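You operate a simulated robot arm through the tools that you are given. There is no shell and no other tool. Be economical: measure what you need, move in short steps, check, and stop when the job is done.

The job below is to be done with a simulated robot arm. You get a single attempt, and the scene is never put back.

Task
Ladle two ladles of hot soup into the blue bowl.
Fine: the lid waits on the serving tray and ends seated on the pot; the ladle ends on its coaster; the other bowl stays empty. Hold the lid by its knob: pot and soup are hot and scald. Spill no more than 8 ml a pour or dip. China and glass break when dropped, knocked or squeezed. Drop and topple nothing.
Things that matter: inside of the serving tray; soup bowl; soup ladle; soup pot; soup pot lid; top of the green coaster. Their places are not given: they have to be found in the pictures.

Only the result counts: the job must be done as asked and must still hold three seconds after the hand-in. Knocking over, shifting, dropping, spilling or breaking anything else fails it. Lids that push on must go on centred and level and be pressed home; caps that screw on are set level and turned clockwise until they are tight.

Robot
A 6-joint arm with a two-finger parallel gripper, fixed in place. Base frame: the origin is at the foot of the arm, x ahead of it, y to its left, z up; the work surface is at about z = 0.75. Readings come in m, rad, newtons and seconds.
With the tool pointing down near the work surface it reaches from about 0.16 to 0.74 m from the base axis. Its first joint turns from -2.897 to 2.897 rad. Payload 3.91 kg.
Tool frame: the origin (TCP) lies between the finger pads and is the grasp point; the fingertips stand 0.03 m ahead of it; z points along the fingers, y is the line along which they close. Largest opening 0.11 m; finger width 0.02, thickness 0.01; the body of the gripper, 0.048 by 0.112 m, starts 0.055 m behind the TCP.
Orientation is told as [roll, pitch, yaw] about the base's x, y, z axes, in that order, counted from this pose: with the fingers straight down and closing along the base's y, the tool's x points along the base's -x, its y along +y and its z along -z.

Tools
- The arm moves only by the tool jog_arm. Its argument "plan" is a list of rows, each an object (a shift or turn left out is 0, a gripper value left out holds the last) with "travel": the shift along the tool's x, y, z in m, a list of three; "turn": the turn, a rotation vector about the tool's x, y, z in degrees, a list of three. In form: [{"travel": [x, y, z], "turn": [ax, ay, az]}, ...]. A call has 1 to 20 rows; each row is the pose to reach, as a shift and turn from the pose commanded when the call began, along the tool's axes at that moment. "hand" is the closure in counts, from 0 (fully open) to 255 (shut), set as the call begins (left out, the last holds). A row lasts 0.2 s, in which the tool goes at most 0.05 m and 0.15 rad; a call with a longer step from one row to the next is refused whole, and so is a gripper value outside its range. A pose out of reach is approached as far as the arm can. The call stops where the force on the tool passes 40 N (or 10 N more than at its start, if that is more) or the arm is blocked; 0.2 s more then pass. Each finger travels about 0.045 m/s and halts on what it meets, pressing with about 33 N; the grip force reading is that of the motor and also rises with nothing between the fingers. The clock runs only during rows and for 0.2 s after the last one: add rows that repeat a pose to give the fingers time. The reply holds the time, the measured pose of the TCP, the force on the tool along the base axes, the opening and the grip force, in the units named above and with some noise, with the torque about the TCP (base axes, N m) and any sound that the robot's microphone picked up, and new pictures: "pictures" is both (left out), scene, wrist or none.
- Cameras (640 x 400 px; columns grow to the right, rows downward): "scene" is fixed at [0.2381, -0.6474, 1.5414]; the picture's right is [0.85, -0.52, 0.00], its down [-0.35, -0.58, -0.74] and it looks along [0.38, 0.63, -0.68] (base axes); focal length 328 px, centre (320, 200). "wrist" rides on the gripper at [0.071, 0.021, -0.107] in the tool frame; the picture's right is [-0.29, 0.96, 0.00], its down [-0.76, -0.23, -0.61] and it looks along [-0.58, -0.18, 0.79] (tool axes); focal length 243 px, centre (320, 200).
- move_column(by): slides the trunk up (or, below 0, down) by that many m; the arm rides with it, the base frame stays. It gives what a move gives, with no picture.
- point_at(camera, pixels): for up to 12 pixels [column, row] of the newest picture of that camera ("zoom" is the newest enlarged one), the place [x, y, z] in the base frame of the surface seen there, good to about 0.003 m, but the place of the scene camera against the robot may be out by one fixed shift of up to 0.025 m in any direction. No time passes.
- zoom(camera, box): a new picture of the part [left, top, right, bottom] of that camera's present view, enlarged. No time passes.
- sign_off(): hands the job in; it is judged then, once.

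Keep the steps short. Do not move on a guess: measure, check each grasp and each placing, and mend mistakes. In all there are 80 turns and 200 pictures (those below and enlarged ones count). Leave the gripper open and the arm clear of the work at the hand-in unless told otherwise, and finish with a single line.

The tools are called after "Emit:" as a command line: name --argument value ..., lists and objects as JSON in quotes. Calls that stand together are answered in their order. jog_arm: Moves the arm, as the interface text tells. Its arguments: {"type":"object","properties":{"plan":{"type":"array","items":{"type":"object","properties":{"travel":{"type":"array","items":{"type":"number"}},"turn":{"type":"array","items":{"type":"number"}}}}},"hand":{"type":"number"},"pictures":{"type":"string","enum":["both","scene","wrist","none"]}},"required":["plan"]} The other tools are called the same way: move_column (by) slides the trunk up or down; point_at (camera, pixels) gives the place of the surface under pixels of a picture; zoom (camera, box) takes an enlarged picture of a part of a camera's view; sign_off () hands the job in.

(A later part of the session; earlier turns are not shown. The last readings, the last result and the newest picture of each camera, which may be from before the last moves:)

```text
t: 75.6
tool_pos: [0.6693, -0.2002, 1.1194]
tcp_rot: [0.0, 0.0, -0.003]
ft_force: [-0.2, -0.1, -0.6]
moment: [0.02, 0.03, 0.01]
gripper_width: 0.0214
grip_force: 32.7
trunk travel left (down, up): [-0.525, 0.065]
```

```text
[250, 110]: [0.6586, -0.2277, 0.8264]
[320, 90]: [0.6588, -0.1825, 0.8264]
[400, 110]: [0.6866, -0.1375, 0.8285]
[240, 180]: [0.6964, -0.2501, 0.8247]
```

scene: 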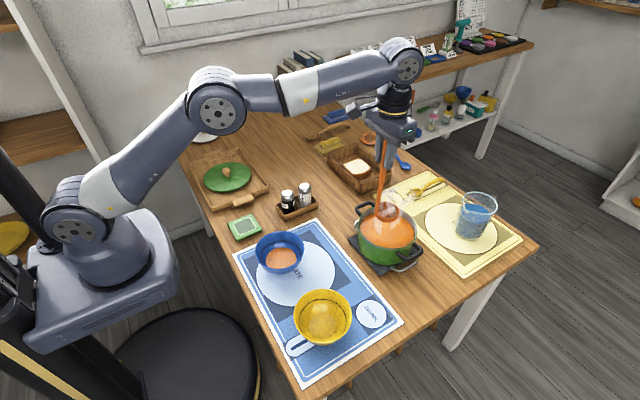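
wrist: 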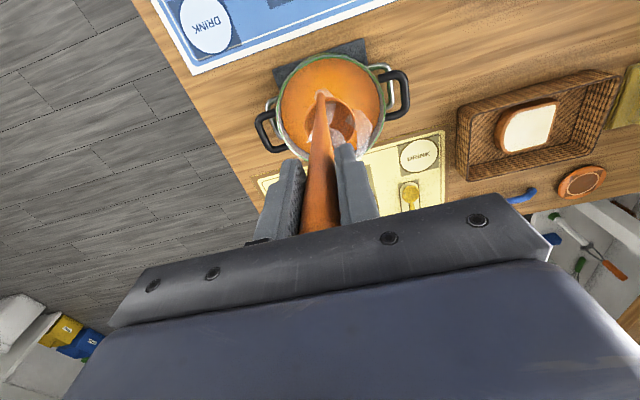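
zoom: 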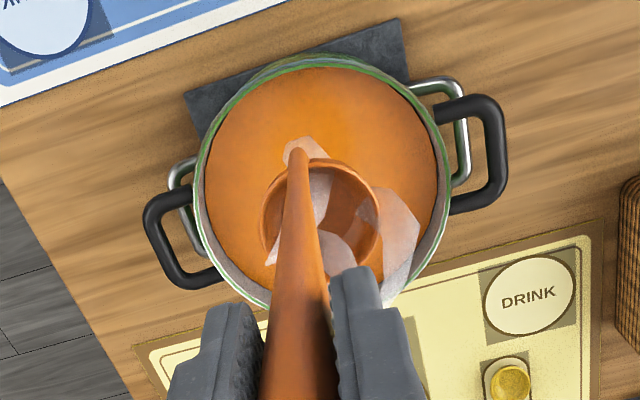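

The soup is at 0.8265. Second dip, down to TCP z ≈ 1.012.

Emit:
jog_arm --plan '[{"travel": [0.001, 0, 0.015]}, {"travel": [0.001, 0, 0.035]}, {"travel": [0.001, 0, 0.05]}, {"travel": [0.001, 0, 0.058]}, {"travel": [0.001, 0, 0.063]}, {"travel": [0.001, 0, 0.068]}, {"travel": [0.001, 0, 0.073]}, {"travel": [0.001, 0, 0.078]}, {"travel": [0.001, 0, 0.082]}, {"travel": [0.001, 0, 0.086]}, {"travel": [0.001, 0, 0.09]}, {"travel": [0.001, 0, 0.094]}, {"travel": [0.001, 0, 0.098]}, {"travel": [0.001, 0, 0.102]}, {"travel": [0.001, 0, 0.106]}, {"travel": [0.001, 0, 0.108]}, {"travel": [0.001, 0, 0.108]}, {"travel": [0.001, 0, 0.108]}]' --pictures "none"

Emit:
jog_arm --plan '[{"travel": [0, 0, -0.002]}, {"travel": [0, 0, -0.005]}, {"travel": [0, 0, -0.009]}, {"travel": [0, 0, -0.013]}, {"travel": [0, 0, -0.017]}, {"travel": [0, 0, -0.021]}, {"travel": [0, 0, -0.025]}, {"travel": [0, 0, -0.029]}, {"travel": [0, 0, -0.033]}, {"travel": [0, 0, -0.037]}, {"travel": [0, 0, -0.041]}, {"travel": [0, 0, -0.045]}, {"travel": [0, 0, -0.049]}, {"travel": [0, 0, -0.053]}, {"travel": [0, 0, -0.056]}, {"travel": [0, 0, -0.057]}, {"travel": [0, 0, -0.057]}, {"travel": [0, 0, -0.057]}, {"travel": [0, 0, -0.057]}, {"travel": [0, 0, -0.057]}]' --pictures "wrist"

Emit:
zoom --camera "wrist" --box '[260, 50, 400, 170]'

```text
t: 79.4
tool_pos: [0.6668, -0.2009, 1.0121]
tcp_rot: [0.0, 0.0, -0.001]
ft_force: [-0.5, 0.8, -1.7]
moment: [-0.03, 0.05, 0.05]
gripper_width: 0.0212
grip_force: 33.0
trunk travel left (down, up): [-0.525, 0.065]
```

```text
t: 83.6
tool_pos: [0.6673, -0.2003, 1.0692]
tcp_rot: [0.0, 0.0, -0.003]
ft_force: [0.1, -0.6, -2.4]
moment: [0.01, 0.04, 0.0]
gripper_width: 0.0216
grip_force: 33.0
trunk travel left (down, up): [-0.525, 0.065]
```

wrist: 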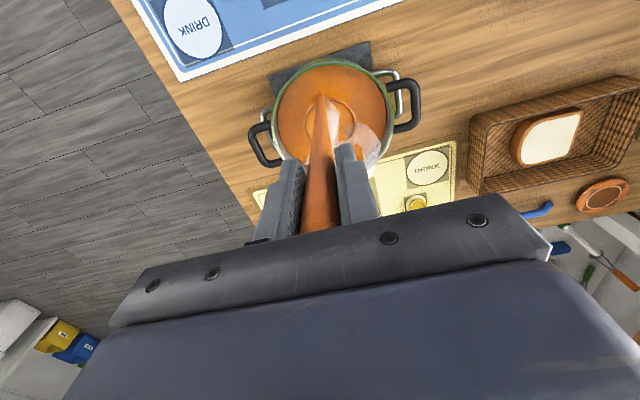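

```text
3.33 times, centred on (330, 110) of wrist
```

zoom: 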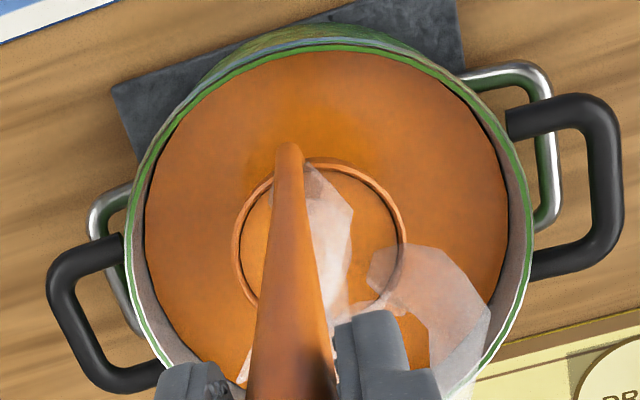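

The ladle is full again. I'll repeat the same gentle lift and carry.

Emit:
jog_arm --plan '[{"travel": [0, 0, -0.002]}, {"travel": [0, 0, -0.005]}, {"travel": [0, 0, -0.01]}, {"travel": [0, 0, -0.016]}, {"travel": [0, 0, -0.022]}, {"travel": [0, 0, -0.028]}, {"travel": [0, 0, -0.033]}, {"travel": [0, 0, -0.036]}, {"travel": [0, 0, -0.038]}, {"travel": [0, 0, -0.038]}, {"travel": [0, 0, -0.038]}]' --pictures "none"

Emit:
jog_arm --plan '[{"travel": [0.001, 0.0003, 0]}, {"travel": [0.004, 0.001, 0]}, {"travel": [0.009, 0.0025, 0]}, {"travel": [0.016, 0.0045, 0]}, {"travel": [0.024, 0.0068, 0]}, {"travel": [0.033, 0.0094, 0]}, {"travel": [0.042, 0.012, 0]}, {"travel": [0.051, 0.0145, 0]}, {"travel": [0.06, 0.017, 0]}, {"travel": [0.069, 0.0196, 0]}, {"travel": [0.078, 0.022, 0]}, {"travel": [0.087, 0.0247, 0]}, {"travel": [0.096, 0.0273, 0]}, {"travel": [0.105, 0.03, 0]}, {"travel": [0.114, 0.0324, 0]}, {"travel": [0.123, 0.035, 0]}, {"travel": [0.13, 0.037, 0]}, {"travel": [0.135, 0.0384, 0]}, {"travel": [0.138, 0.0393, 0]}, {"travel": [0.14, 0.04, 0]}]' --pictures "none"

Emit:
jog_arm --plan '[{"travel": [0.001, 0.0003, 0]}, {"travel": [0.004, 0.001, 0]}, {"travel": [0.009, 0.0025, 0]}, {"travel": [0.016, 0.0045, 0.001]}, {"travel": [0.024, 0.0068, 0.002]}, {"travel": [0.033, 0.0094, 0.003]}, {"travel": [0.042, 0.012, 0.004]}, {"travel": [0.051, 0.0145, 0.005]}, {"travel": [0.06, 0.017, 0.006]}, {"travel": [0.069, 0.0196, 0.007]}, {"travel": [0.078, 0.022, 0.008]}, {"travel": [0.087, 0.0247, 0.009]}, {"travel": [0.096, 0.0273, 0.01]}, {"travel": [0.105, 0.03, 0.01]}, {"travel": [0.114, 0.0322, 0.01]}, {"travel": [0.123, 0.0345, 0.01]}, {"travel": [0.131, 0.0362, 0.01]}, {"travel": [0.1365, 0.0374, 0.01]}, {"travel": [0.14, 0.038, 0.01]}, {"travel": [0.1415, 0.0382, 0.01]}]'

Emit:
zoom --camera "scene" --box '[210, 150, 370, 310]'

```text
t: 86.0
tool_pos: [0.6668, -0.1991, 1.1078]
tcp_rot: [-0.001, 0.0, -0.002]
ft_force: [-0.6, -0.1, -1.8]
moment: [0.0, 0.03, 0.0]
gripper_width: 0.0216
grip_force: 32.7
trunk travel left (down, up): [-0.525, 0.065]
```

```text
t: 90.2
tool_pos: [0.5262, -0.1595, 1.1077]
tcp_rot: [-0.001, 0.0, -0.002]
ft_force: [0.0, -0.4, -0.9]
moment: [0.01, 0.05, -0.02]
gripper_width: 0.0216
grip_force: 33.0
trunk travel left (down, up): [-0.525, 0.065]
```

```text
t: 94.4
tool_pos: [0.3849, -0.1221, 1.0968]
tcp_rot: [0.0, -0.001, -0.001]
ft_force: [0.6, -0.6, -0.7]
moment: [0.01, 0.06, -0.01]
gripper_width: 0.0217
grip_force: 33.0
trunk travel left (down, up): [-0.525, 0.065]
```

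scene: 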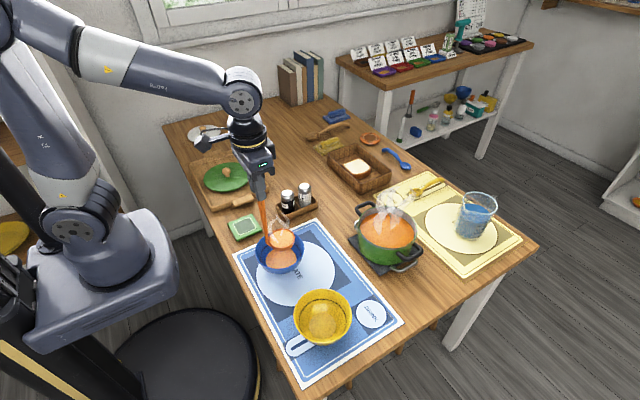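
wrist: 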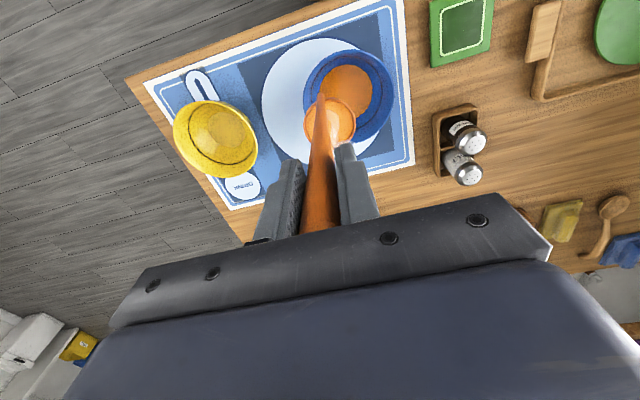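

```text
2.50 times, centred on (290, 230) of scene
```

zoom: 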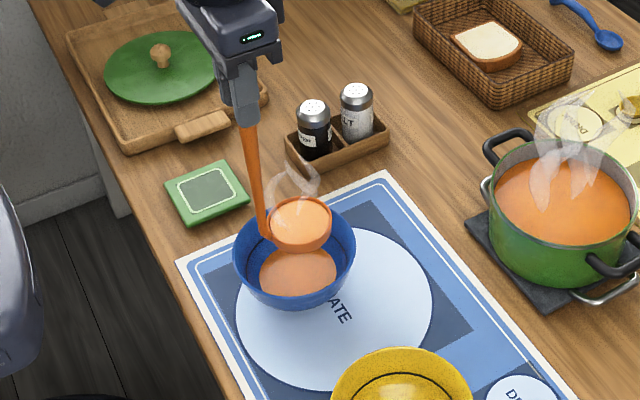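

This is the same start pose as the first pour, so I'll pour again with the same motion.

Emit:
jog_arm --plan '[{"travel": [0, 0.0104, 0.0009], "turn": [3, 0, 0]}, {"travel": [0, 0.0208, 0.0023], "turn": [6, 0, 0]}, {"travel": [0, 0.0312, 0.0042], "turn": [9, 0, 0]}, {"travel": [0, 0.0417, 0.0067], "turn": [12, 0, 0]}, {"travel": [0, 0.0521, 0.0097], "turn": [15, 0, 0]}, {"travel": [0, 0.0625, 0.0132], "turn": [18, 0, 0]}, {"travel": [0, 0.0728, 0.0173], "turn": [21, 0, 0]}, {"travel": [0, 0.0829, 0.0218], "turn": [24, 0, 0]}, {"travel": [0, 0.093, 0.0269], "turn": [27, 0, 0]}, {"travel": [0, 0.1029, 0.0324], "turn": [30, 0, 0]}, {"travel": [0, 0.1125, 0.0384], "turn": [33, 0, 0]}, {"travel": [0, 0.122, 0.0448], "turn": [36, 0, 0]}, {"travel": [0, 0.1312, 0.0517], "turn": [39, 0, 0]}, {"travel": [0, 0.1402, 0.059], "turn": [42, 0, 0]}, {"travel": [0, 0.1488, 0.0667], "turn": [45, 0, 0]}, {"travel": [0, 0.1571, 0.0748], "turn": [48, 0, 0]}, {"travel": [0, 0.1651, 0.0832], "turn": [51, 0, 0]}, {"travel": [0, 0.1728, 0.092], "turn": [54, 0, 0]}, {"travel": [0, 0.18, 0.1011], "turn": [57, 0, 0]}, {"travel": [0, 0.1869, 0.1105], "turn": [60, 0, 0]}]' --pictures "scene"

Emit:
jog_arm --plan '[{"travel": [0, 0.0104, -0.0038], "turn": [4, 0, 0]}, {"travel": [0, 0.0208, -0.0067], "turn": [8, 0, 0]}, {"travel": [0, 0.0311, -0.0086], "turn": [12, 0, 0]}, {"travel": [0, 0.0412, -0.0097], "turn": [16, 0, 0]}, {"travel": [0, 0.0511, -0.0099], "turn": [20, 0, 0]}, {"travel": [0, 0.0606, -0.0091], "turn": [24, 0, 0]}, {"travel": [0, 0.0698, -0.0076], "turn": [28, 0, 0]}, {"travel": [0, 0.0698, -0.0076], "turn": [28, 0, 0]}, {"travel": [0, 0.0698, -0.0076], "turn": [28, 0, 0]}, {"travel": [0, 0.0698, -0.0076], "turn": [28, 0, 0]}, {"travel": [0, 0.0698, -0.0076], "turn": [28, 0, 0]}, {"travel": [0, 0.0698, -0.0076], "turn": [28, 0, 0]}, {"travel": [0, 0.0698, -0.0076], "turn": [28, 0, 0]}, {"travel": [0, 0.0698, -0.0076], "turn": [28, 0, 0]}, {"travel": [0, 0.0698, -0.0076], "turn": [28, 0, 0]}]'

Emit:
zoom --camera "scene" --box '[210, 150, 370, 310]'

```text
t: 98.6
tool_pos: [0.3855, 0.0656, 0.9869]
tcp_rot: [-1.047, 0.001, -0.001]
ft_force: [1.1, -1.2, -1.1]
moment: [0.11, 0.04, 0.02]
gripper_width: 0.0213
grip_force: 33.2
trunk travel left (down, up): [-0.525, 0.065]
```

scene: 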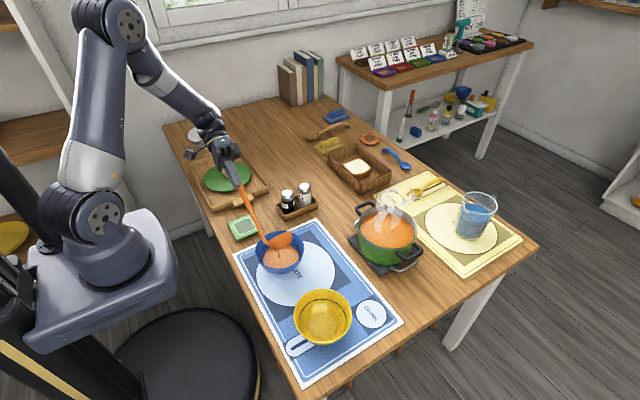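

```text
t: 101.8
tool_pos: [0.384, 0.1073, 0.9305]
tcp_rot: [-1.537, 0.0, -0.002]
ft_force: [0.4, 0.2, -0.6]
moment: [0.18, 0.02, 0.0]
gripper_width: 0.0213
grip_force: 32.7
trunk travel left (down, up): [-0.525, 0.065]
```

scene: 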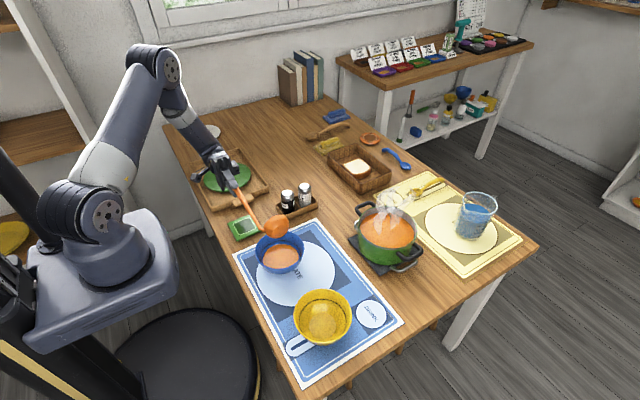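
wrist: 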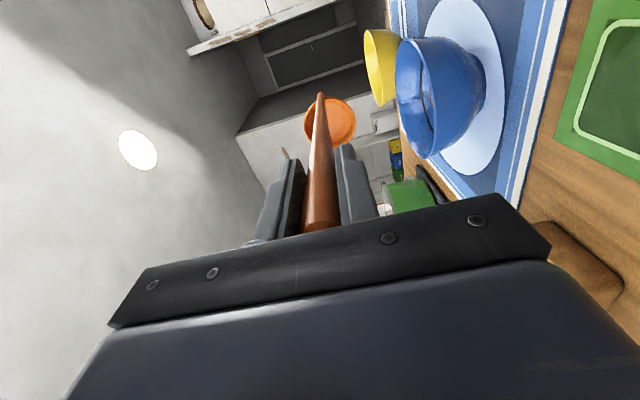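

```text
2.50 times, centred on (290, 230) of scene
```

zoom: 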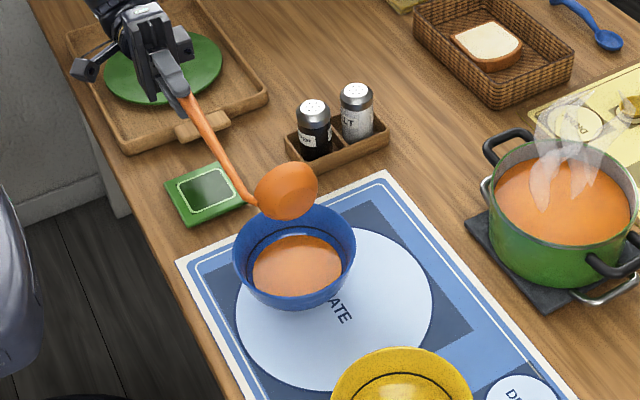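

Both ladles are in the blue bowl with no spill. I'll swing the ladle upright again.

Emit:
jog_arm --plan '[{"travel": [0, -0.0274, 0.0019], "turn": [-8, 0, 0]}, {"travel": [0, -0.0543, 0.0076], "turn": [-16, 0, 0]}, {"travel": [0, -0.0801, 0.017], "turn": [-24, 0, 0]}, {"travel": [0, -0.1044, 0.0299], "turn": [-32, 0, 0]}, {"travel": [0, -0.1266, 0.0461], "turn": [-40, 0, 0]}, {"travel": [0, -0.1464, 0.0652], "turn": [-48, 0, 0]}, {"travel": [0, -0.1633, 0.0868], "turn": [-56, 0, 0]}, {"travel": [0, -0.1771, 0.1106], "turn": [-64, 0, 0]}, {"travel": [0, -0.1874, 0.1361], "turn": [-72, 0, 0]}, {"travel": [0, -0.194, 0.1628], "turn": [-80, 0, 0]}, {"travel": [0, -0.1969, 0.1901], "turn": [-88, 0, 0]}, {"travel": [0, -0.1969, 0.1901], "turn": [-88, 0, 0]}]' --pictures "wrist"

Emit:
zoom --camera "wrist" --box '[220, 0, 500, 180]'

Emit:
point_at --camera "wrist" --pixels '[[404, 12], [462, 2], [408, 68], [459, 54], [433, 33], [307, 120], [354, 118], [340, 140], [332, 98]]'

```text
t: 104.4
tool_pos: [0.3869, -0.0896, 1.1209]
tcp_rot: [0.002, -0.001, 0.0]
ft_force: [0.4, -0.1, -0.9]
moment: [0.04, 0.05, -0.01]
gripper_width: 0.0215
grip_force: 33.1
trunk travel left (down, up): [-0.525, 0.065]
```

wrist: 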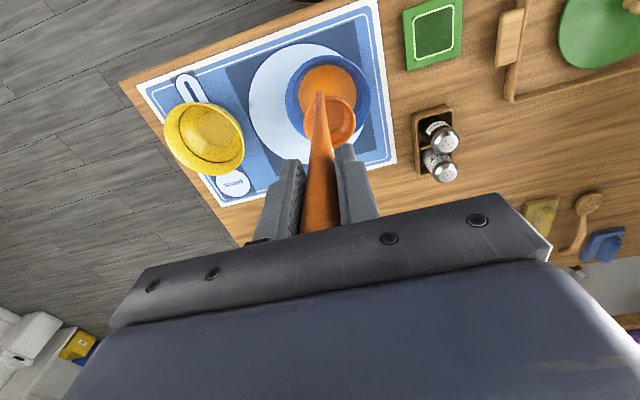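

```text
2.22 times, centred on (360, 90) of wrist
```

zoom: 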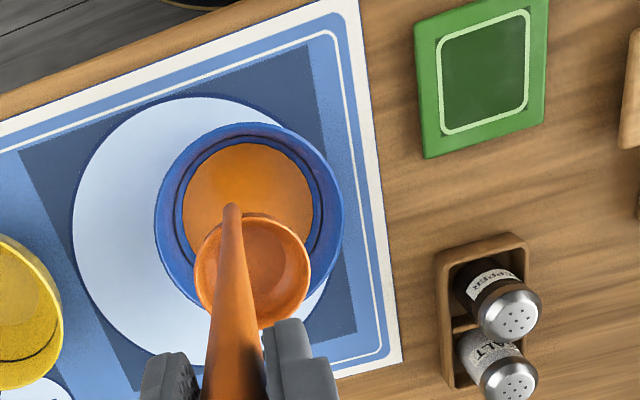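

```text
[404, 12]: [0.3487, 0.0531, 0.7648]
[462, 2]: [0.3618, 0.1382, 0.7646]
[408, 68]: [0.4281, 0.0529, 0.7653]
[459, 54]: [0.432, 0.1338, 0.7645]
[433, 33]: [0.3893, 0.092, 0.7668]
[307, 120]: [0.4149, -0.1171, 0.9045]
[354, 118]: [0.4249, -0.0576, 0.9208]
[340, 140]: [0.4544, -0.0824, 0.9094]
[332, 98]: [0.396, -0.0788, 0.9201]
```

The coaster measures 0.765 top, centred at (0.391,0.095). I'll take the ladle back to its original grasp pose, TCP (0.3465,0.096), and lower to just above the coaster.

Emit:
jog_arm --plan '[{"travel": [0.004, 0.018, 0]}, {"travel": [0.009, 0.043, 0]}, {"travel": [0.015, 0.071, 0]}, {"travel": [0.021, 0.099, 0]}, {"travel": [0.027, 0.127, 0]}, {"travel": [0.033, 0.155, 0]}, {"travel": [0.038, 0.177, 0]}, {"travel": [0.0398, 0.1855, 0]}, {"travel": [0.0398, 0.1855, 0]}]' --pictures "none"

Emit:
jog_arm --plan '[{"travel": [0, 0, 0.015]}, {"travel": [0, 0, 0.04]}, {"travel": [0, 0, 0.065]}, {"travel": [0, 0, 0.09]}, {"travel": [0, 0, 0.105]}, {"travel": [0, 0, 0.115]}, {"travel": [0, 0, 0.12]}, {"travel": [0, 0, 0.12]}]'

Emit:
zoom --camera "scene" --box '[190, 150, 290, 250]'

```text
t: 106.4
tool_pos: [0.345, 0.0948, 1.1203]
tcp_rot: [0.0, 0.001, -0.002]
ft_force: [-0.6, 0.6, -1.4]
moment: [0.01, 0.06, 0.0]
gripper_width: 0.0215
grip_force: 32.8
trunk travel left (down, up): [-0.525, 0.065]
```

```text
t: 108.2
tool_pos: [0.3447, 0.0954, 1.0007]
tcp_rot: [0.0, -0.001, -0.002]
ft_force: [-1.0, 0.3, -1.5]
moment: [-0.02, 0.04, 0.0]
gripper_width: 0.0214
grip_force: 33.1
trunk travel left (down, up): [-0.525, 0.065]
```

scene: 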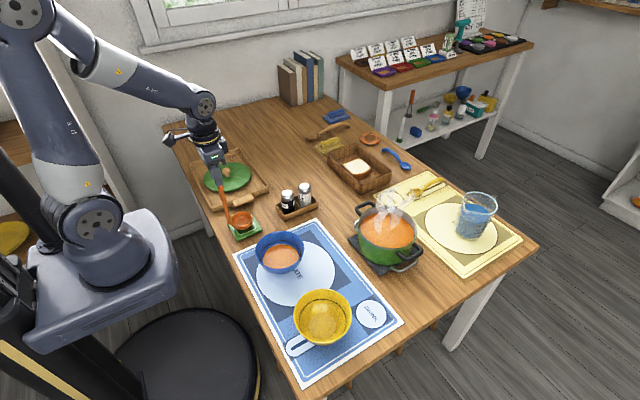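
wrist: 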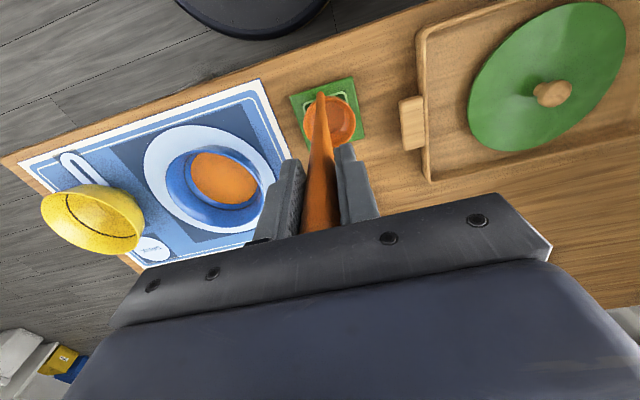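

```text
4.00 times, centred on (240, 200) of scene
```

zoom: 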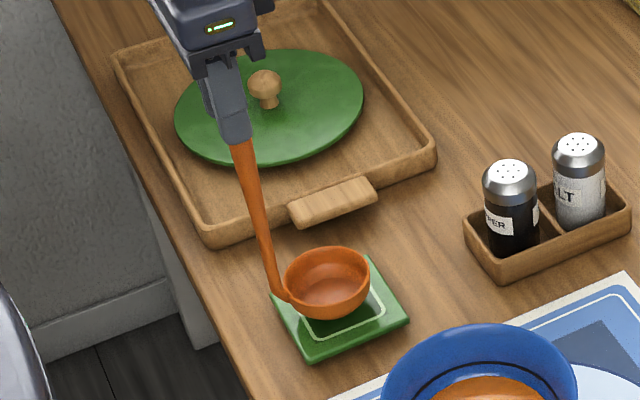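

The ladle is aligned over the coaster. I'll nudge +2 mm in x and creep down, reading the force.

Emit:
jog_arm --plan '[{"travel": [-0.002, 0, 0.002]}, {"travel": [-0.002, 0, 0.004]}, {"travel": [-0.002, 0, 0.006]}, {"travel": [-0.002, 0, 0.007]}, {"travel": [-0.002, 0, 0.007]}]' --pictures "none"

Emit:
jog_arm --plan '[{"travel": [0, 0, 0.0007]}, {"travel": [0, 0, 0.0014]}, {"travel": [0, 0, 0.0014]}]' --pictures "none"

```text
t: 109.4
tool_pos: [0.3488, 0.0962, 0.993]
tcp_rot: [0.0, 0.0, -0.003]
ft_force: [0.1, -0.6, 1.0]
moment: [-0.04, -0.08, -0.02]
gripper_width: 0.0214
grip_force: 33.3
trunk travel left (down, up): [-0.525, 0.065]
```

```text
t: 110.2
tool_pos: [0.3469, 0.0949, 0.9918]
tcp_rot: [-0.002, -0.003, -0.002]
ft_force: [-3.2, -0.4, 19.9]
moment: [-0.07, -0.52, -0.03]
gripper_width: 0.0214
grip_force: 32.6
trunk travel left (down, up): [-0.525, 0.065]
```

It made contact on the coaster (20 N). I'll back off 1.2 mm to unload, then open.

Emit:
jog_arm --plan '[{"travel": [0, 0, -0.0012]}, {"travel": [0, 0, -0.0012]}]' --pictures "none"

Emit:
jog_arm --plan '[{}, {}, {}, {}, {}, {}, {}]' --hand 0

```text
t: 110.8
tool_pos: [0.3471, 0.0947, 0.994]
tcp_rot: [0.0, 0.001, -0.001]
ft_force: [0.2, -0.4, 10.2]
moment: [-0.03, -0.72, -0.03]
gripper_width: 0.0215
grip_force: 33.3
trunk travel left (down, up): [-0.525, 0.065]
```

```text
t: 112.4
tool_pos: [0.3483, 0.0952, 0.9944]
tcp_rot: [0.0, -0.002, 0.0]
ft_force: [0.1, 0.1, -0.2]
moment: [0.04, 0.03, 0.01]
gripper_width: 0.11
grip_force: 0.1
trunk travel left (down, up): [-0.525, 0.065]
```

scene: 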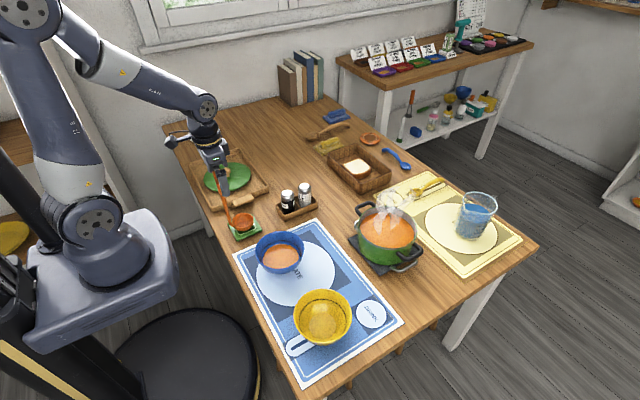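
wrist: 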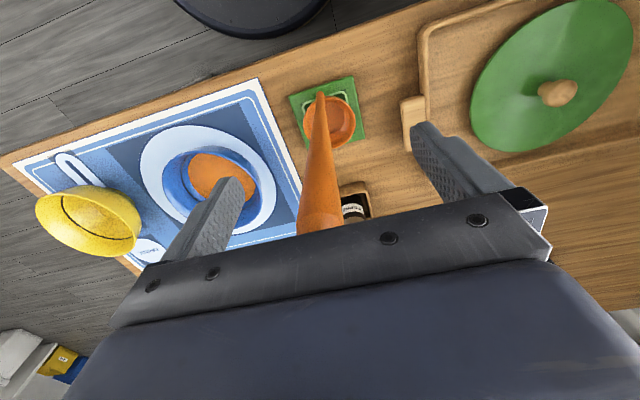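

The ladle stands on its coaster and the hand is open around it. I'll go straight up, then over to above the lid knob.

Emit:
jog_arm --plan '[{"travel": [0, 0, -0.02]}, {"travel": [0, 0, -0.05]}, {"travel": [0, 0, -0.085]}, {"travel": [0, 0, -0.1]}, {"travel": [-0.01, 0.035, -0.1]}, {"travel": [-0.022, 0.075, -0.1]}, {"travel": [-0.034, 0.12, -0.1]}, {"travel": [-0.047, 0.165, -0.1]}, {"travel": [-0.06, 0.21, -0.095]}, {"travel": [-0.073, 0.25, -0.07]}, {"travel": [-0.082, 0.27, -0.035]}, {"travel": [-0.083, 0.271, 0.0]}, {"travel": [-0.083, 0.271, 0.04]}, {"travel": [-0.083, 0.271, 0.08]}, {"travel": [-0.083, 0.271, 0.08]}]'

Emit:
zoom --camera "scene" --box '[190, 150, 290, 250]'

Emit:
zoom --camera "wrist" --box '[220, 40, 420, 200]'

```text
t: 115.6
tool_pos: [0.4304, 0.3658, 0.9134]
tcp_rot: [0.0, 0.001, -0.002]
ft_force: [0.2, 0.5, -0.9]
moment: [-0.01, 0.05, 0.03]
gripper_width: 0.1099
grip_force: 0.0
trunk travel left (down, up): [-0.525, 0.065]
```

scene: 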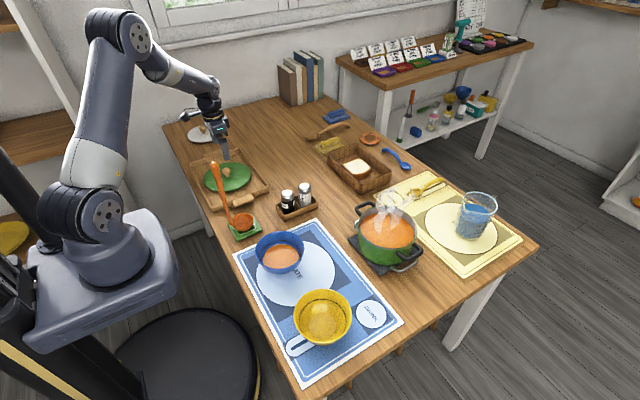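
wrist: 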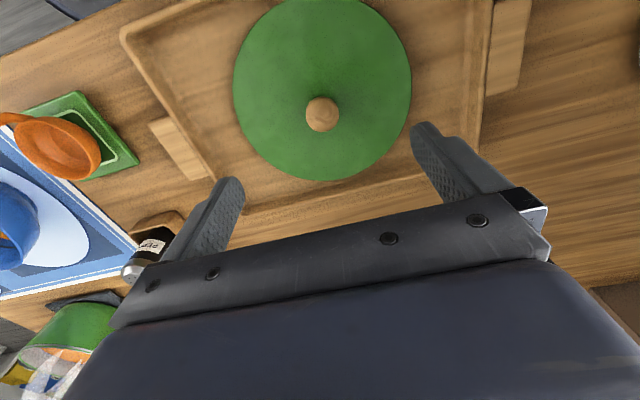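

```text
4.00 times, centred on (240, 200) of scene
```

zoom: 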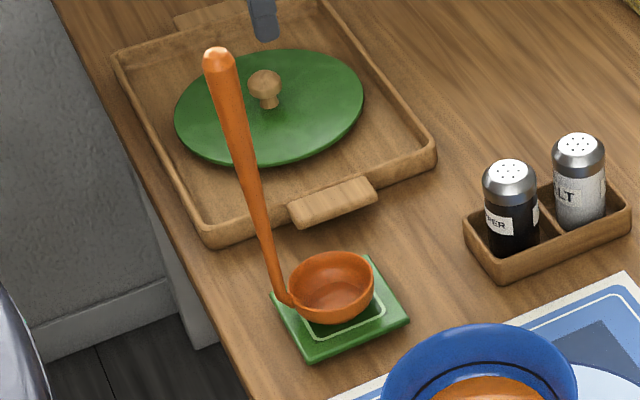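

```text
2.50 times, centred on (320, 120) of wrist
```

zoom: 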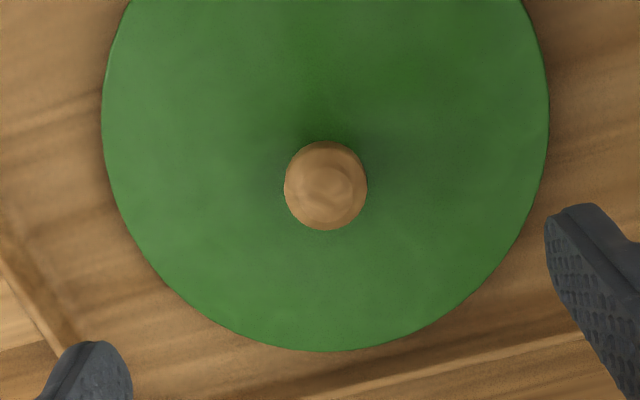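

The ladle stands upright on the coaster. The knob sits within about 1 mm of the tool axis. I'll descend to z ≈ 0.804.

Emit:
jog_arm --plan '[{"travel": [0, 0.001, 0.03]}, {"travel": [0, 0.001, 0.06]}, {"travel": [0, 0.001, 0.085]}, {"travel": [0, 0.001, 0.1]}, {"travel": [0, 0.001, 0.1065]}, {"travel": [0, 0.001, 0.1095]}, {"travel": [0, 0.001, 0.1095]}]' --pictures "none"

Emit:
jog_arm --plan '[{}, {}, {}, {}, {}, {}, {}, {}]' --hand 255 --pictures "wrist"

```text
t: 117.2
tool_pos: [0.4317, 0.367, 0.8032]
tcp_rot: [-0.001, -0.001, -0.002]
ft_force: [0.4, 0.0, 1.3]
moment: [-0.03, -0.02, 0.02]
gripper_width: 0.11
grip_force: 0.0
trunk travel left (down, up): [-0.525, 0.065]
```

```text
t: 119.0
tool_pos: [0.4321, 0.3674, 0.8035]
tcp_rot: [-0.001, 0.0, -0.004]
ft_force: [0.1, 0.4, 1.2]
moment: [-0.02, -0.02, -0.02]
gripper_width: 0.0303
grip_force: 33.5
trunk travel left (down, up): [-0.525, 0.065]
```

wrist: 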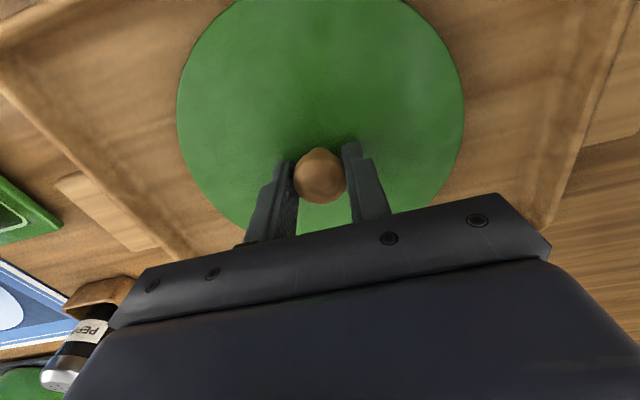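

The knob is gripped at 0.030. I'll lift slowly, checking early on.

Emit:
jog_arm --plan '[{"travel": [0, 0, -0.001]}, {"travel": [0, 0, -0.002]}, {"travel": [0, 0, -0.004]}, {"travel": [0, 0, -0.006]}, {"travel": [0, 0, -0.009]}, {"travel": [0, 0, -0.012]}]' --pictures "none"

Emit:
jog_arm --plan '[{"travel": [0, 0, -0.003]}, {"travel": [0, 0, -0.01]}, {"travel": [0, 0, -0.022]}, {"travel": [0, 0, -0.038]}, {"travel": [0, 0, -0.056]}, {"travel": [0, 0, -0.076]}, {"travel": [0, 0, -0.098]}, {"travel": [0, 0, -0.12]}, {"travel": [0, 0, -0.142]}, {"travel": [0, 0, -0.164]}, {"travel": [0, 0, -0.186]}, {"travel": [0, 0, -0.206]}, {"travel": [0, 0, -0.22]}, {"travel": [0, 0, -0.225]}]'

```text
t: 120.4
tool_pos: [0.4315, 0.367, 0.8159]
tcp_rot: [0.0, 0.001, -0.002]
ft_force: [-0.4, -0.4, -1.0]
moment: [0.02, 0.04, -0.04]
gripper_width: 0.0303
grip_force: 32.3
trunk travel left (down, up): [-0.525, 0.065]
```

```text
t: 123.4
tool_pos: [0.431, 0.3661, 1.0412]
tcp_rot: [-0.001, -0.001, -0.002]
ft_force: [0.4, -0.1, -2.1]
moment: [0.01, -0.01, -0.01]
gripper_width: 0.0301
grip_force: 32.6
trunk travel left (down, up): [-0.525, 0.065]
```

scene: 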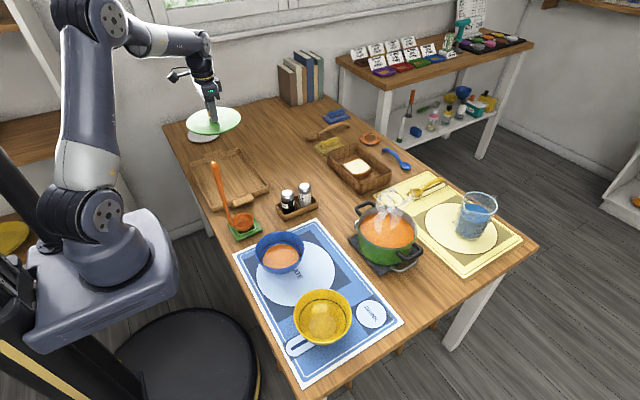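
wrist: 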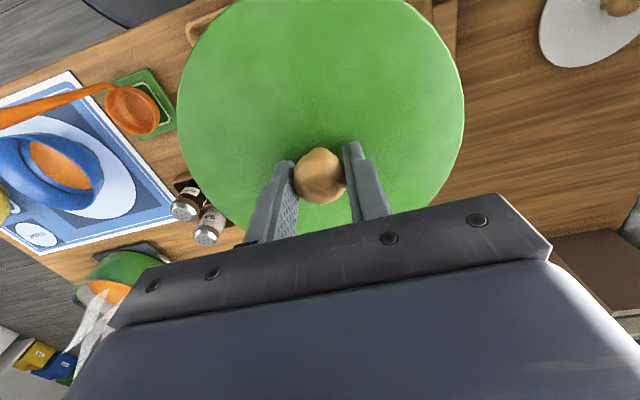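

The lid is up. I'm carrying it back along the same clear route towards the pot.

Emit:
jog_arm --plan '[{"travel": [-0.007, -0.013, 0]}, {"travel": [-0.018, -0.037, 0]}, {"travel": [-0.03, -0.061, 0]}, {"travel": [-0.042, -0.085, 0]}, {"travel": [-0.054, -0.109, 0]}, {"travel": [-0.066, -0.133, 0]}, {"travel": [-0.078, -0.157, 0]}, {"travel": [-0.09, -0.181, 0]}, {"travel": [-0.102, -0.205, 0]}, {"travel": [-0.114, -0.229, 0]}, {"travel": [-0.123, -0.247, 0]}, {"travel": [-0.129, -0.26, 0]}, {"travel": [-0.129, -0.26, 0]}]' --pictures "none"

Emit:
jog_arm --plan '[{"travel": [-0.006, -0.012, 0]}, {"travel": [-0.017, -0.037, 0]}, {"travel": [-0.028, -0.062, 0]}, {"travel": [-0.04, -0.087, 0]}, {"travel": [-0.052, -0.112, 0.005]}, {"travel": [-0.064, -0.137, 0.012]}, {"travel": [-0.076, -0.162, 0.02]}, {"travel": [-0.088, -0.187, 0.03]}, {"travel": [-0.1, -0.212, 0.04]}, {"travel": [-0.111, -0.237, 0.05]}, {"travel": [-0.122, -0.262, 0.06]}, {"travel": [-0.132, -0.285, 0.07]}, {"travel": [-0.14, -0.3, 0.077]}, {"travel": [-0.144, -0.304, 0.08]}, {"travel": [-0.144, -0.304, 0.08]}]'

```text
t: 126.2
tool_pos: [0.5601, 0.1054, 1.0413]
tcp_rot: [-0.001, -0.002, -0.001]
ft_force: [-0.9, 0.3, -2.3]
moment: [-0.02, -0.02, -0.01]
gripper_width: 0.0304
grip_force: 33.3
trunk travel left (down, up): [-0.525, 0.065]
```

```text
t: 129.4
tool_pos: [0.7033, -0.1977, 0.9623]
tcp_rot: [0.001, -0.001, 0.001]
ft_force: [0.3, 0.4, -1.5]
moment: [0.01, 0.02, 0.01]
gripper_width: 0.0304
grip_force: 33.2
trunk travel left (down, up): [-0.525, 0.065]
```

scene: 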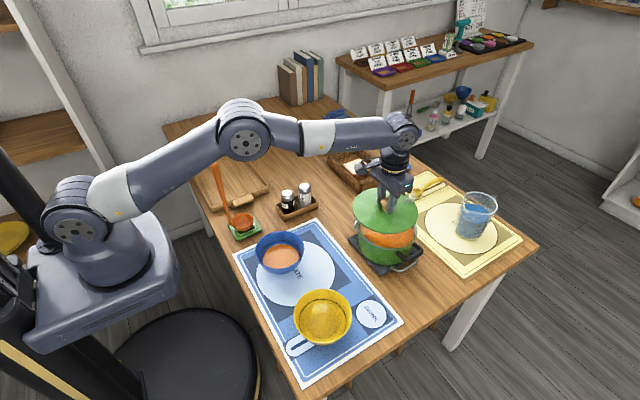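
wrist: 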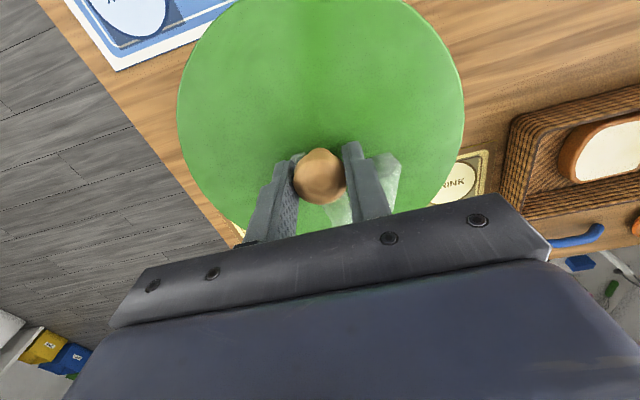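

I'll measure the lid rim from here to find its centre relative to the TCP.

Emit:
point_at --camera "wrist" --pixels '[[181, 110], [460, 98], [202, 45], [442, 40], [200, 175], [255, 2], [395, 5], [450, 150]]'

Emit:
zoom --camera "scene" --box '[340, 170, 440, 280]'

```text
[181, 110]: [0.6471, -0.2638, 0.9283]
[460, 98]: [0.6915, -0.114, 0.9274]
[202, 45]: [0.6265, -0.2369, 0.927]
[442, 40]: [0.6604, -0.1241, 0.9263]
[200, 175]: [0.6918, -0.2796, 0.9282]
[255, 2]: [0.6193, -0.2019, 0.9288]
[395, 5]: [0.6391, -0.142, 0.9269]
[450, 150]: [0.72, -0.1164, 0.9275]
```

```text
3.64 times, centred on (390, 225) of scene
```

zoom: 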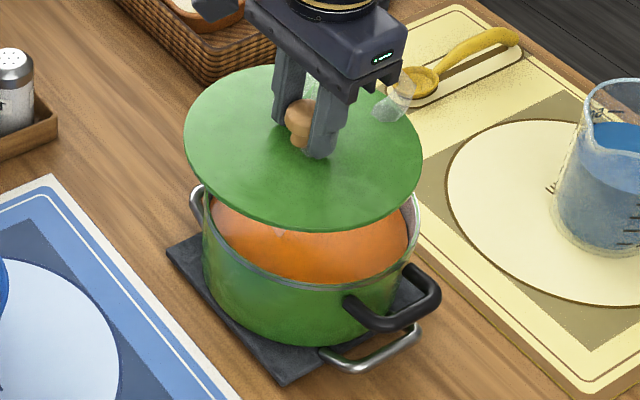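

The lid centre is TCP + (−0.0015,−0.001), so the seat target is TCP (0.724,−0.199). That agrees with the original grasp. I'll move above it and lower to about 8 mm above the rim.

Emit:
jog_arm --plan '[{"travel": [-0.004, 0, 0.01]}, {"travel": [-0.01, -0.0005, 0.025]}, {"travel": [-0.016, -0.001, 0.04]}, {"travel": [-0.0205, -0.001, 0.05]}, {"travel": [-0.0205, -0.001, 0.055]}, {"travel": [-0.0205, -0.001, 0.055]}]'

Emit:
zoom --camera "scene" --box '[340, 170, 440, 280]'

Emit:
zoom --camera "wrist" --box '[140, 0, 520, 230]'

```text
t: 130.8
tool_pos: [0.7254, -0.1977, 0.9065]
tcp_rot: [0.0, -0.001, -0.001]
ft_force: [0.6, -0.6, -1.4]
moment: [-0.01, 0.04, 0.01]
gripper_width: 0.0304
grip_force: 33.1
trunk travel left (down, up): [-0.525, 0.065]
```

scene: 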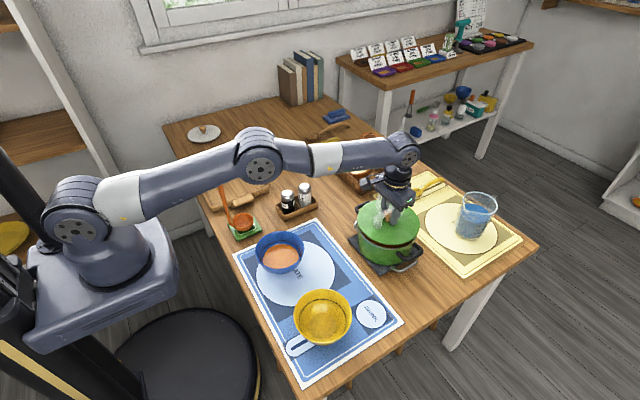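
wrist: 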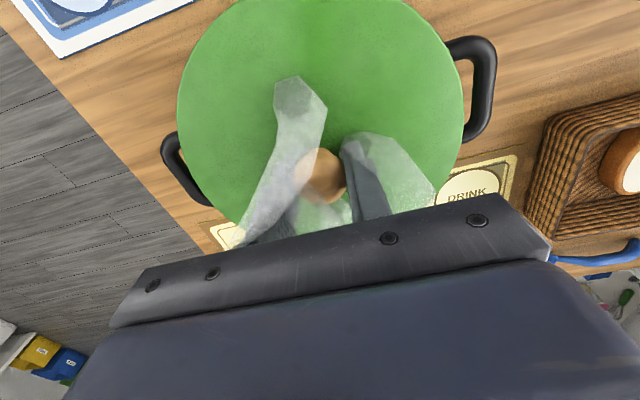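

```text
3.64 times, centred on (390, 225) of scene
```

zoom: 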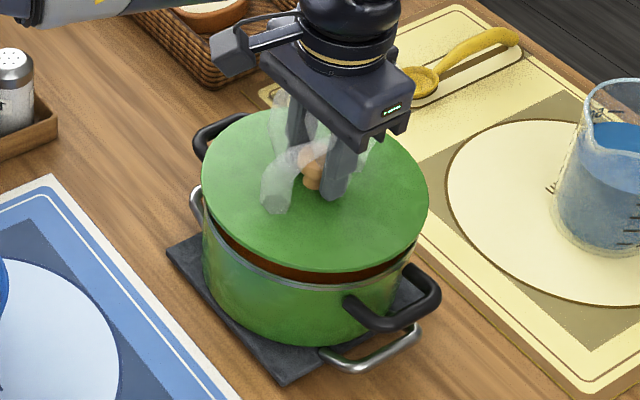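

```text
1.68 times, centred on (330, 115) of wrist
```

zoom: 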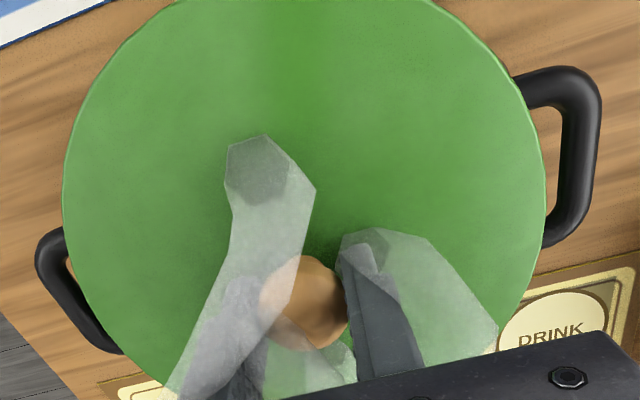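

The lid lines up with the pot as it did originally. I'll nudge −1 mm in x and y and lower it slowly.

Emit:
jog_arm --plan '[{"travel": [0.001, -0.001, 0.002]}, {"travel": [0.001, -0.001, 0.004]}, {"travel": [0.001, -0.001, 0.006]}, {"travel": [0.001, -0.001, 0.008]}, {"travel": [0.001, -0.001, 0.01]}, {"travel": [0.001, -0.001, 0.012]}, {"travel": [0.001, -0.001, 0.014]}, {"travel": [0.001, -0.001, 0.014]}]' --pictures "none"

Emit:
jog_arm --plan '[{"travel": [0, 0, 0.001]}, {"travel": [0, 0, 0.002]}, {"travel": [0, 0, 0.003]}, {"travel": [0, 0, 0.004]}, {"travel": [0, 0, 0.004]}]'

Emit:
zoom --camera "scene" --box '[340, 170, 440, 280]'

```text
t: 132.6
tool_pos: [0.7242, -0.1984, 0.8918]
tcp_rot: [0.001, 0.0, -0.002]
ft_force: [-0.1, 0.2, -2.1]
moment: [-0.02, -0.01, -0.01]
gripper_width: 0.0304
grip_force: 33.4
trunk travel left (down, up): [-0.525, 0.065]
```

```text
t: 133.8
tool_pos: [0.7227, -0.1993, 0.8872]
tcp_rot: [0.0, 0.0, -0.001]
ft_force: [-0.7, 0.2, 0.2]
moment: [-0.02, 0.06, 0.0]
gripper_width: 0.03
grip_force: 33.0
trunk travel left (down, up): [-0.525, 0.065]
```

scene: 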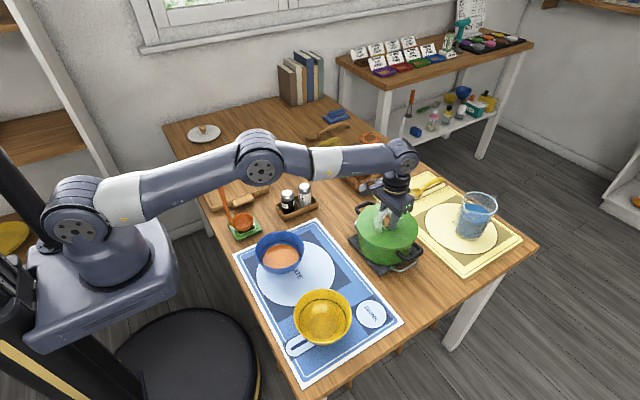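
wrist: 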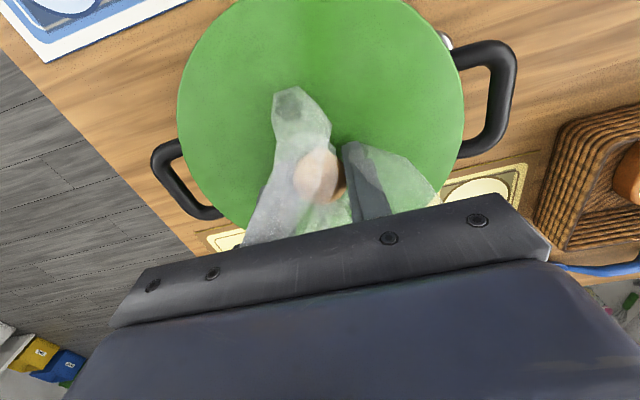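

```text
3.64 times, centred on (390, 225) of scene
```

zoom: 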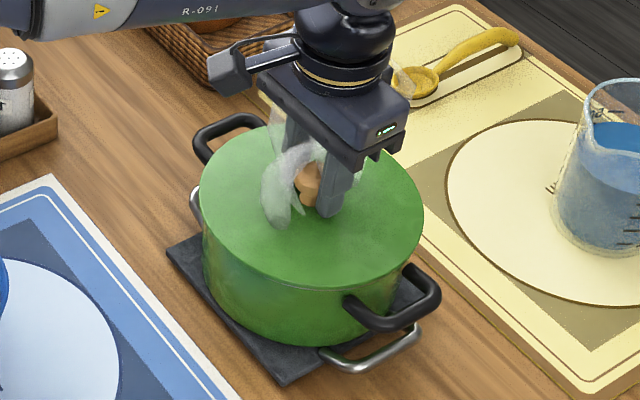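

The force is starting to rise at 0.887, the original seat height. I'll press gently to make sure it is home.

Emit:
jog_arm --plan '[{"travel": [-0.0005, 0, 0.001]}, {"travel": [-0.0005, 0, 0.002]}, {"travel": [-0.0005, 0, 0.002]}]' --pictures "none"

```text
t: 134.6
tool_pos: [0.7218, -0.2002, 0.8872]
tcp_rot: [-0.001, -0.004, -0.001]
ft_force: [-2.1, 0.1, 14.3]
moment: [0.05, 0.88, 0.0]
gripper_width: 0.0303
grip_force: 33.0
trunk travel left (down, up): [-0.525, 0.065]
```

It's firm at 0.887 with 14 N. I'll press a little more, then unload and measure the lid.

Emit:
jog_arm --plan '[{"travel": [0, 0, 0.001]}, {"travel": [0, 0, 0.0015]}, {"travel": [0, 0, 0.0015]}]' --pictures "none"

Emit:
point_at --camera "wrist" --pixels '[[182, 110], [460, 98], [202, 45], [442, 40], [205, 175], [450, 150], [250, 60], [400, 60]]'

Emit:
jog_arm --plan '[{"travel": [0, 0, -0.002]}, {"travel": [0, 0, -0.0035]}, {"travel": [0, 0, -0.0035]}]' --pictures "none"

```text
t: 135.4
tool_pos: [0.7233, -0.2001, 0.8884]
tcp_rot: [-0.002, -0.005, -0.002]
ft_force: [0.1, -1.7, 26.3]
moment: [-0.02, -0.08, -0.02]
gripper_width: 0.0306
grip_force: 33.1
trunk travel left (down, up): [-0.525, 0.065]
```

```text
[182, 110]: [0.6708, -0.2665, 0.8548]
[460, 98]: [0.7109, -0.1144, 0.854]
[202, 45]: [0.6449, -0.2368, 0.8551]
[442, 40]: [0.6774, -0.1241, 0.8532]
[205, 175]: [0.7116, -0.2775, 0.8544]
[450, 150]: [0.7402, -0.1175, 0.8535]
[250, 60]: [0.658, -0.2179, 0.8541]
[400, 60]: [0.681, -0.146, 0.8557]
```

```text
t: 136.2
tool_pos: [0.7225, -0.1995, 0.8872]
tcp_rot: [0.0, 0.001, 0.0]
ft_force: [3.4, -1.8, 9.6]
moment: [-0.07, -0.69, -0.06]
gripper_width: 0.03
grip_force: 33.0
trunk travel left (down, up): [-0.525, 0.065]
```

The lid plane reads 0.8535–0.8557 all round, level and the same as at the start. I'll release and rise.

Emit:
jog_arm --plan '[{}, {}, {}, {}, {}, {}, {}]' --hand 0 --pictures "none"

Emit:
jog_arm --plan '[{"travel": [0, 0, -0.01]}, {"travel": [0, 0, -0.03]}, {"travel": [0.005, 0, -0.06]}, {"travel": [0.02, 0, -0.1]}, {"travel": [0.05, 0, -0.135]}, {"travel": [0.09, 0, -0.165]}, {"travel": [0.13, 0.0, -0.19]}, {"travel": [0.145, 0, -0.215]}, {"travel": [0.145, 0, -0.215]}]'

Emit:
zoom --camera "wrist" --box '[250, 80, 430, 220]'

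Emit:
zoom --camera "scene" --box '[340, 170, 440, 280]'

```text
t: 137.8
tool_pos: [0.7239, -0.1994, 0.8878]
tcp_rot: [0.0, -0.001, 0.0]
ft_force: [-0.2, -0.3, -0.2]
moment: [0.0, 0.01, 0.04]
gripper_width: 0.11
grip_force: 0.0
trunk travel left (down, up): [-0.525, 0.065]
```

```text
t: 139.8
tool_pos: [0.5791, -0.1993, 1.103]
tcp_rot: [0.001, -0.001, -0.001]
ft_force: [0.6, 0.3, 0.0]
moment: [-0.02, 0.0, 0.01]
gripper_width: 0.1099
grip_force: 0.1
trunk travel left (down, up): [-0.525, 0.065]
```

scene: 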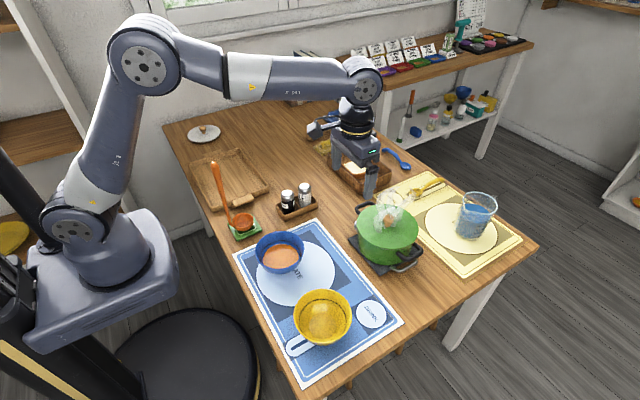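
wrist: 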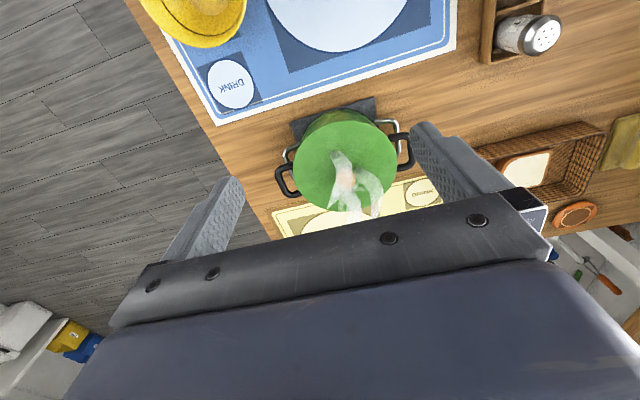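

```text
2.86 times, centred on (340, 150) of wrist
```

zoom: 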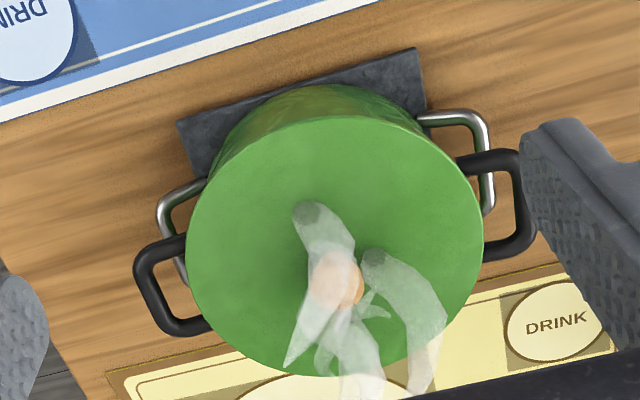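

```text
3.64 times, centred on (390, 225) of scene
```

zoom: 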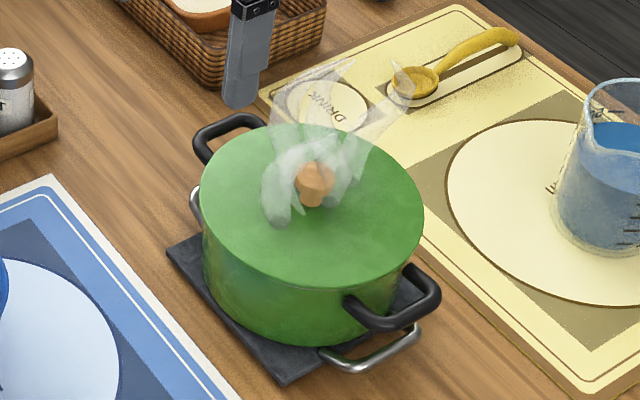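

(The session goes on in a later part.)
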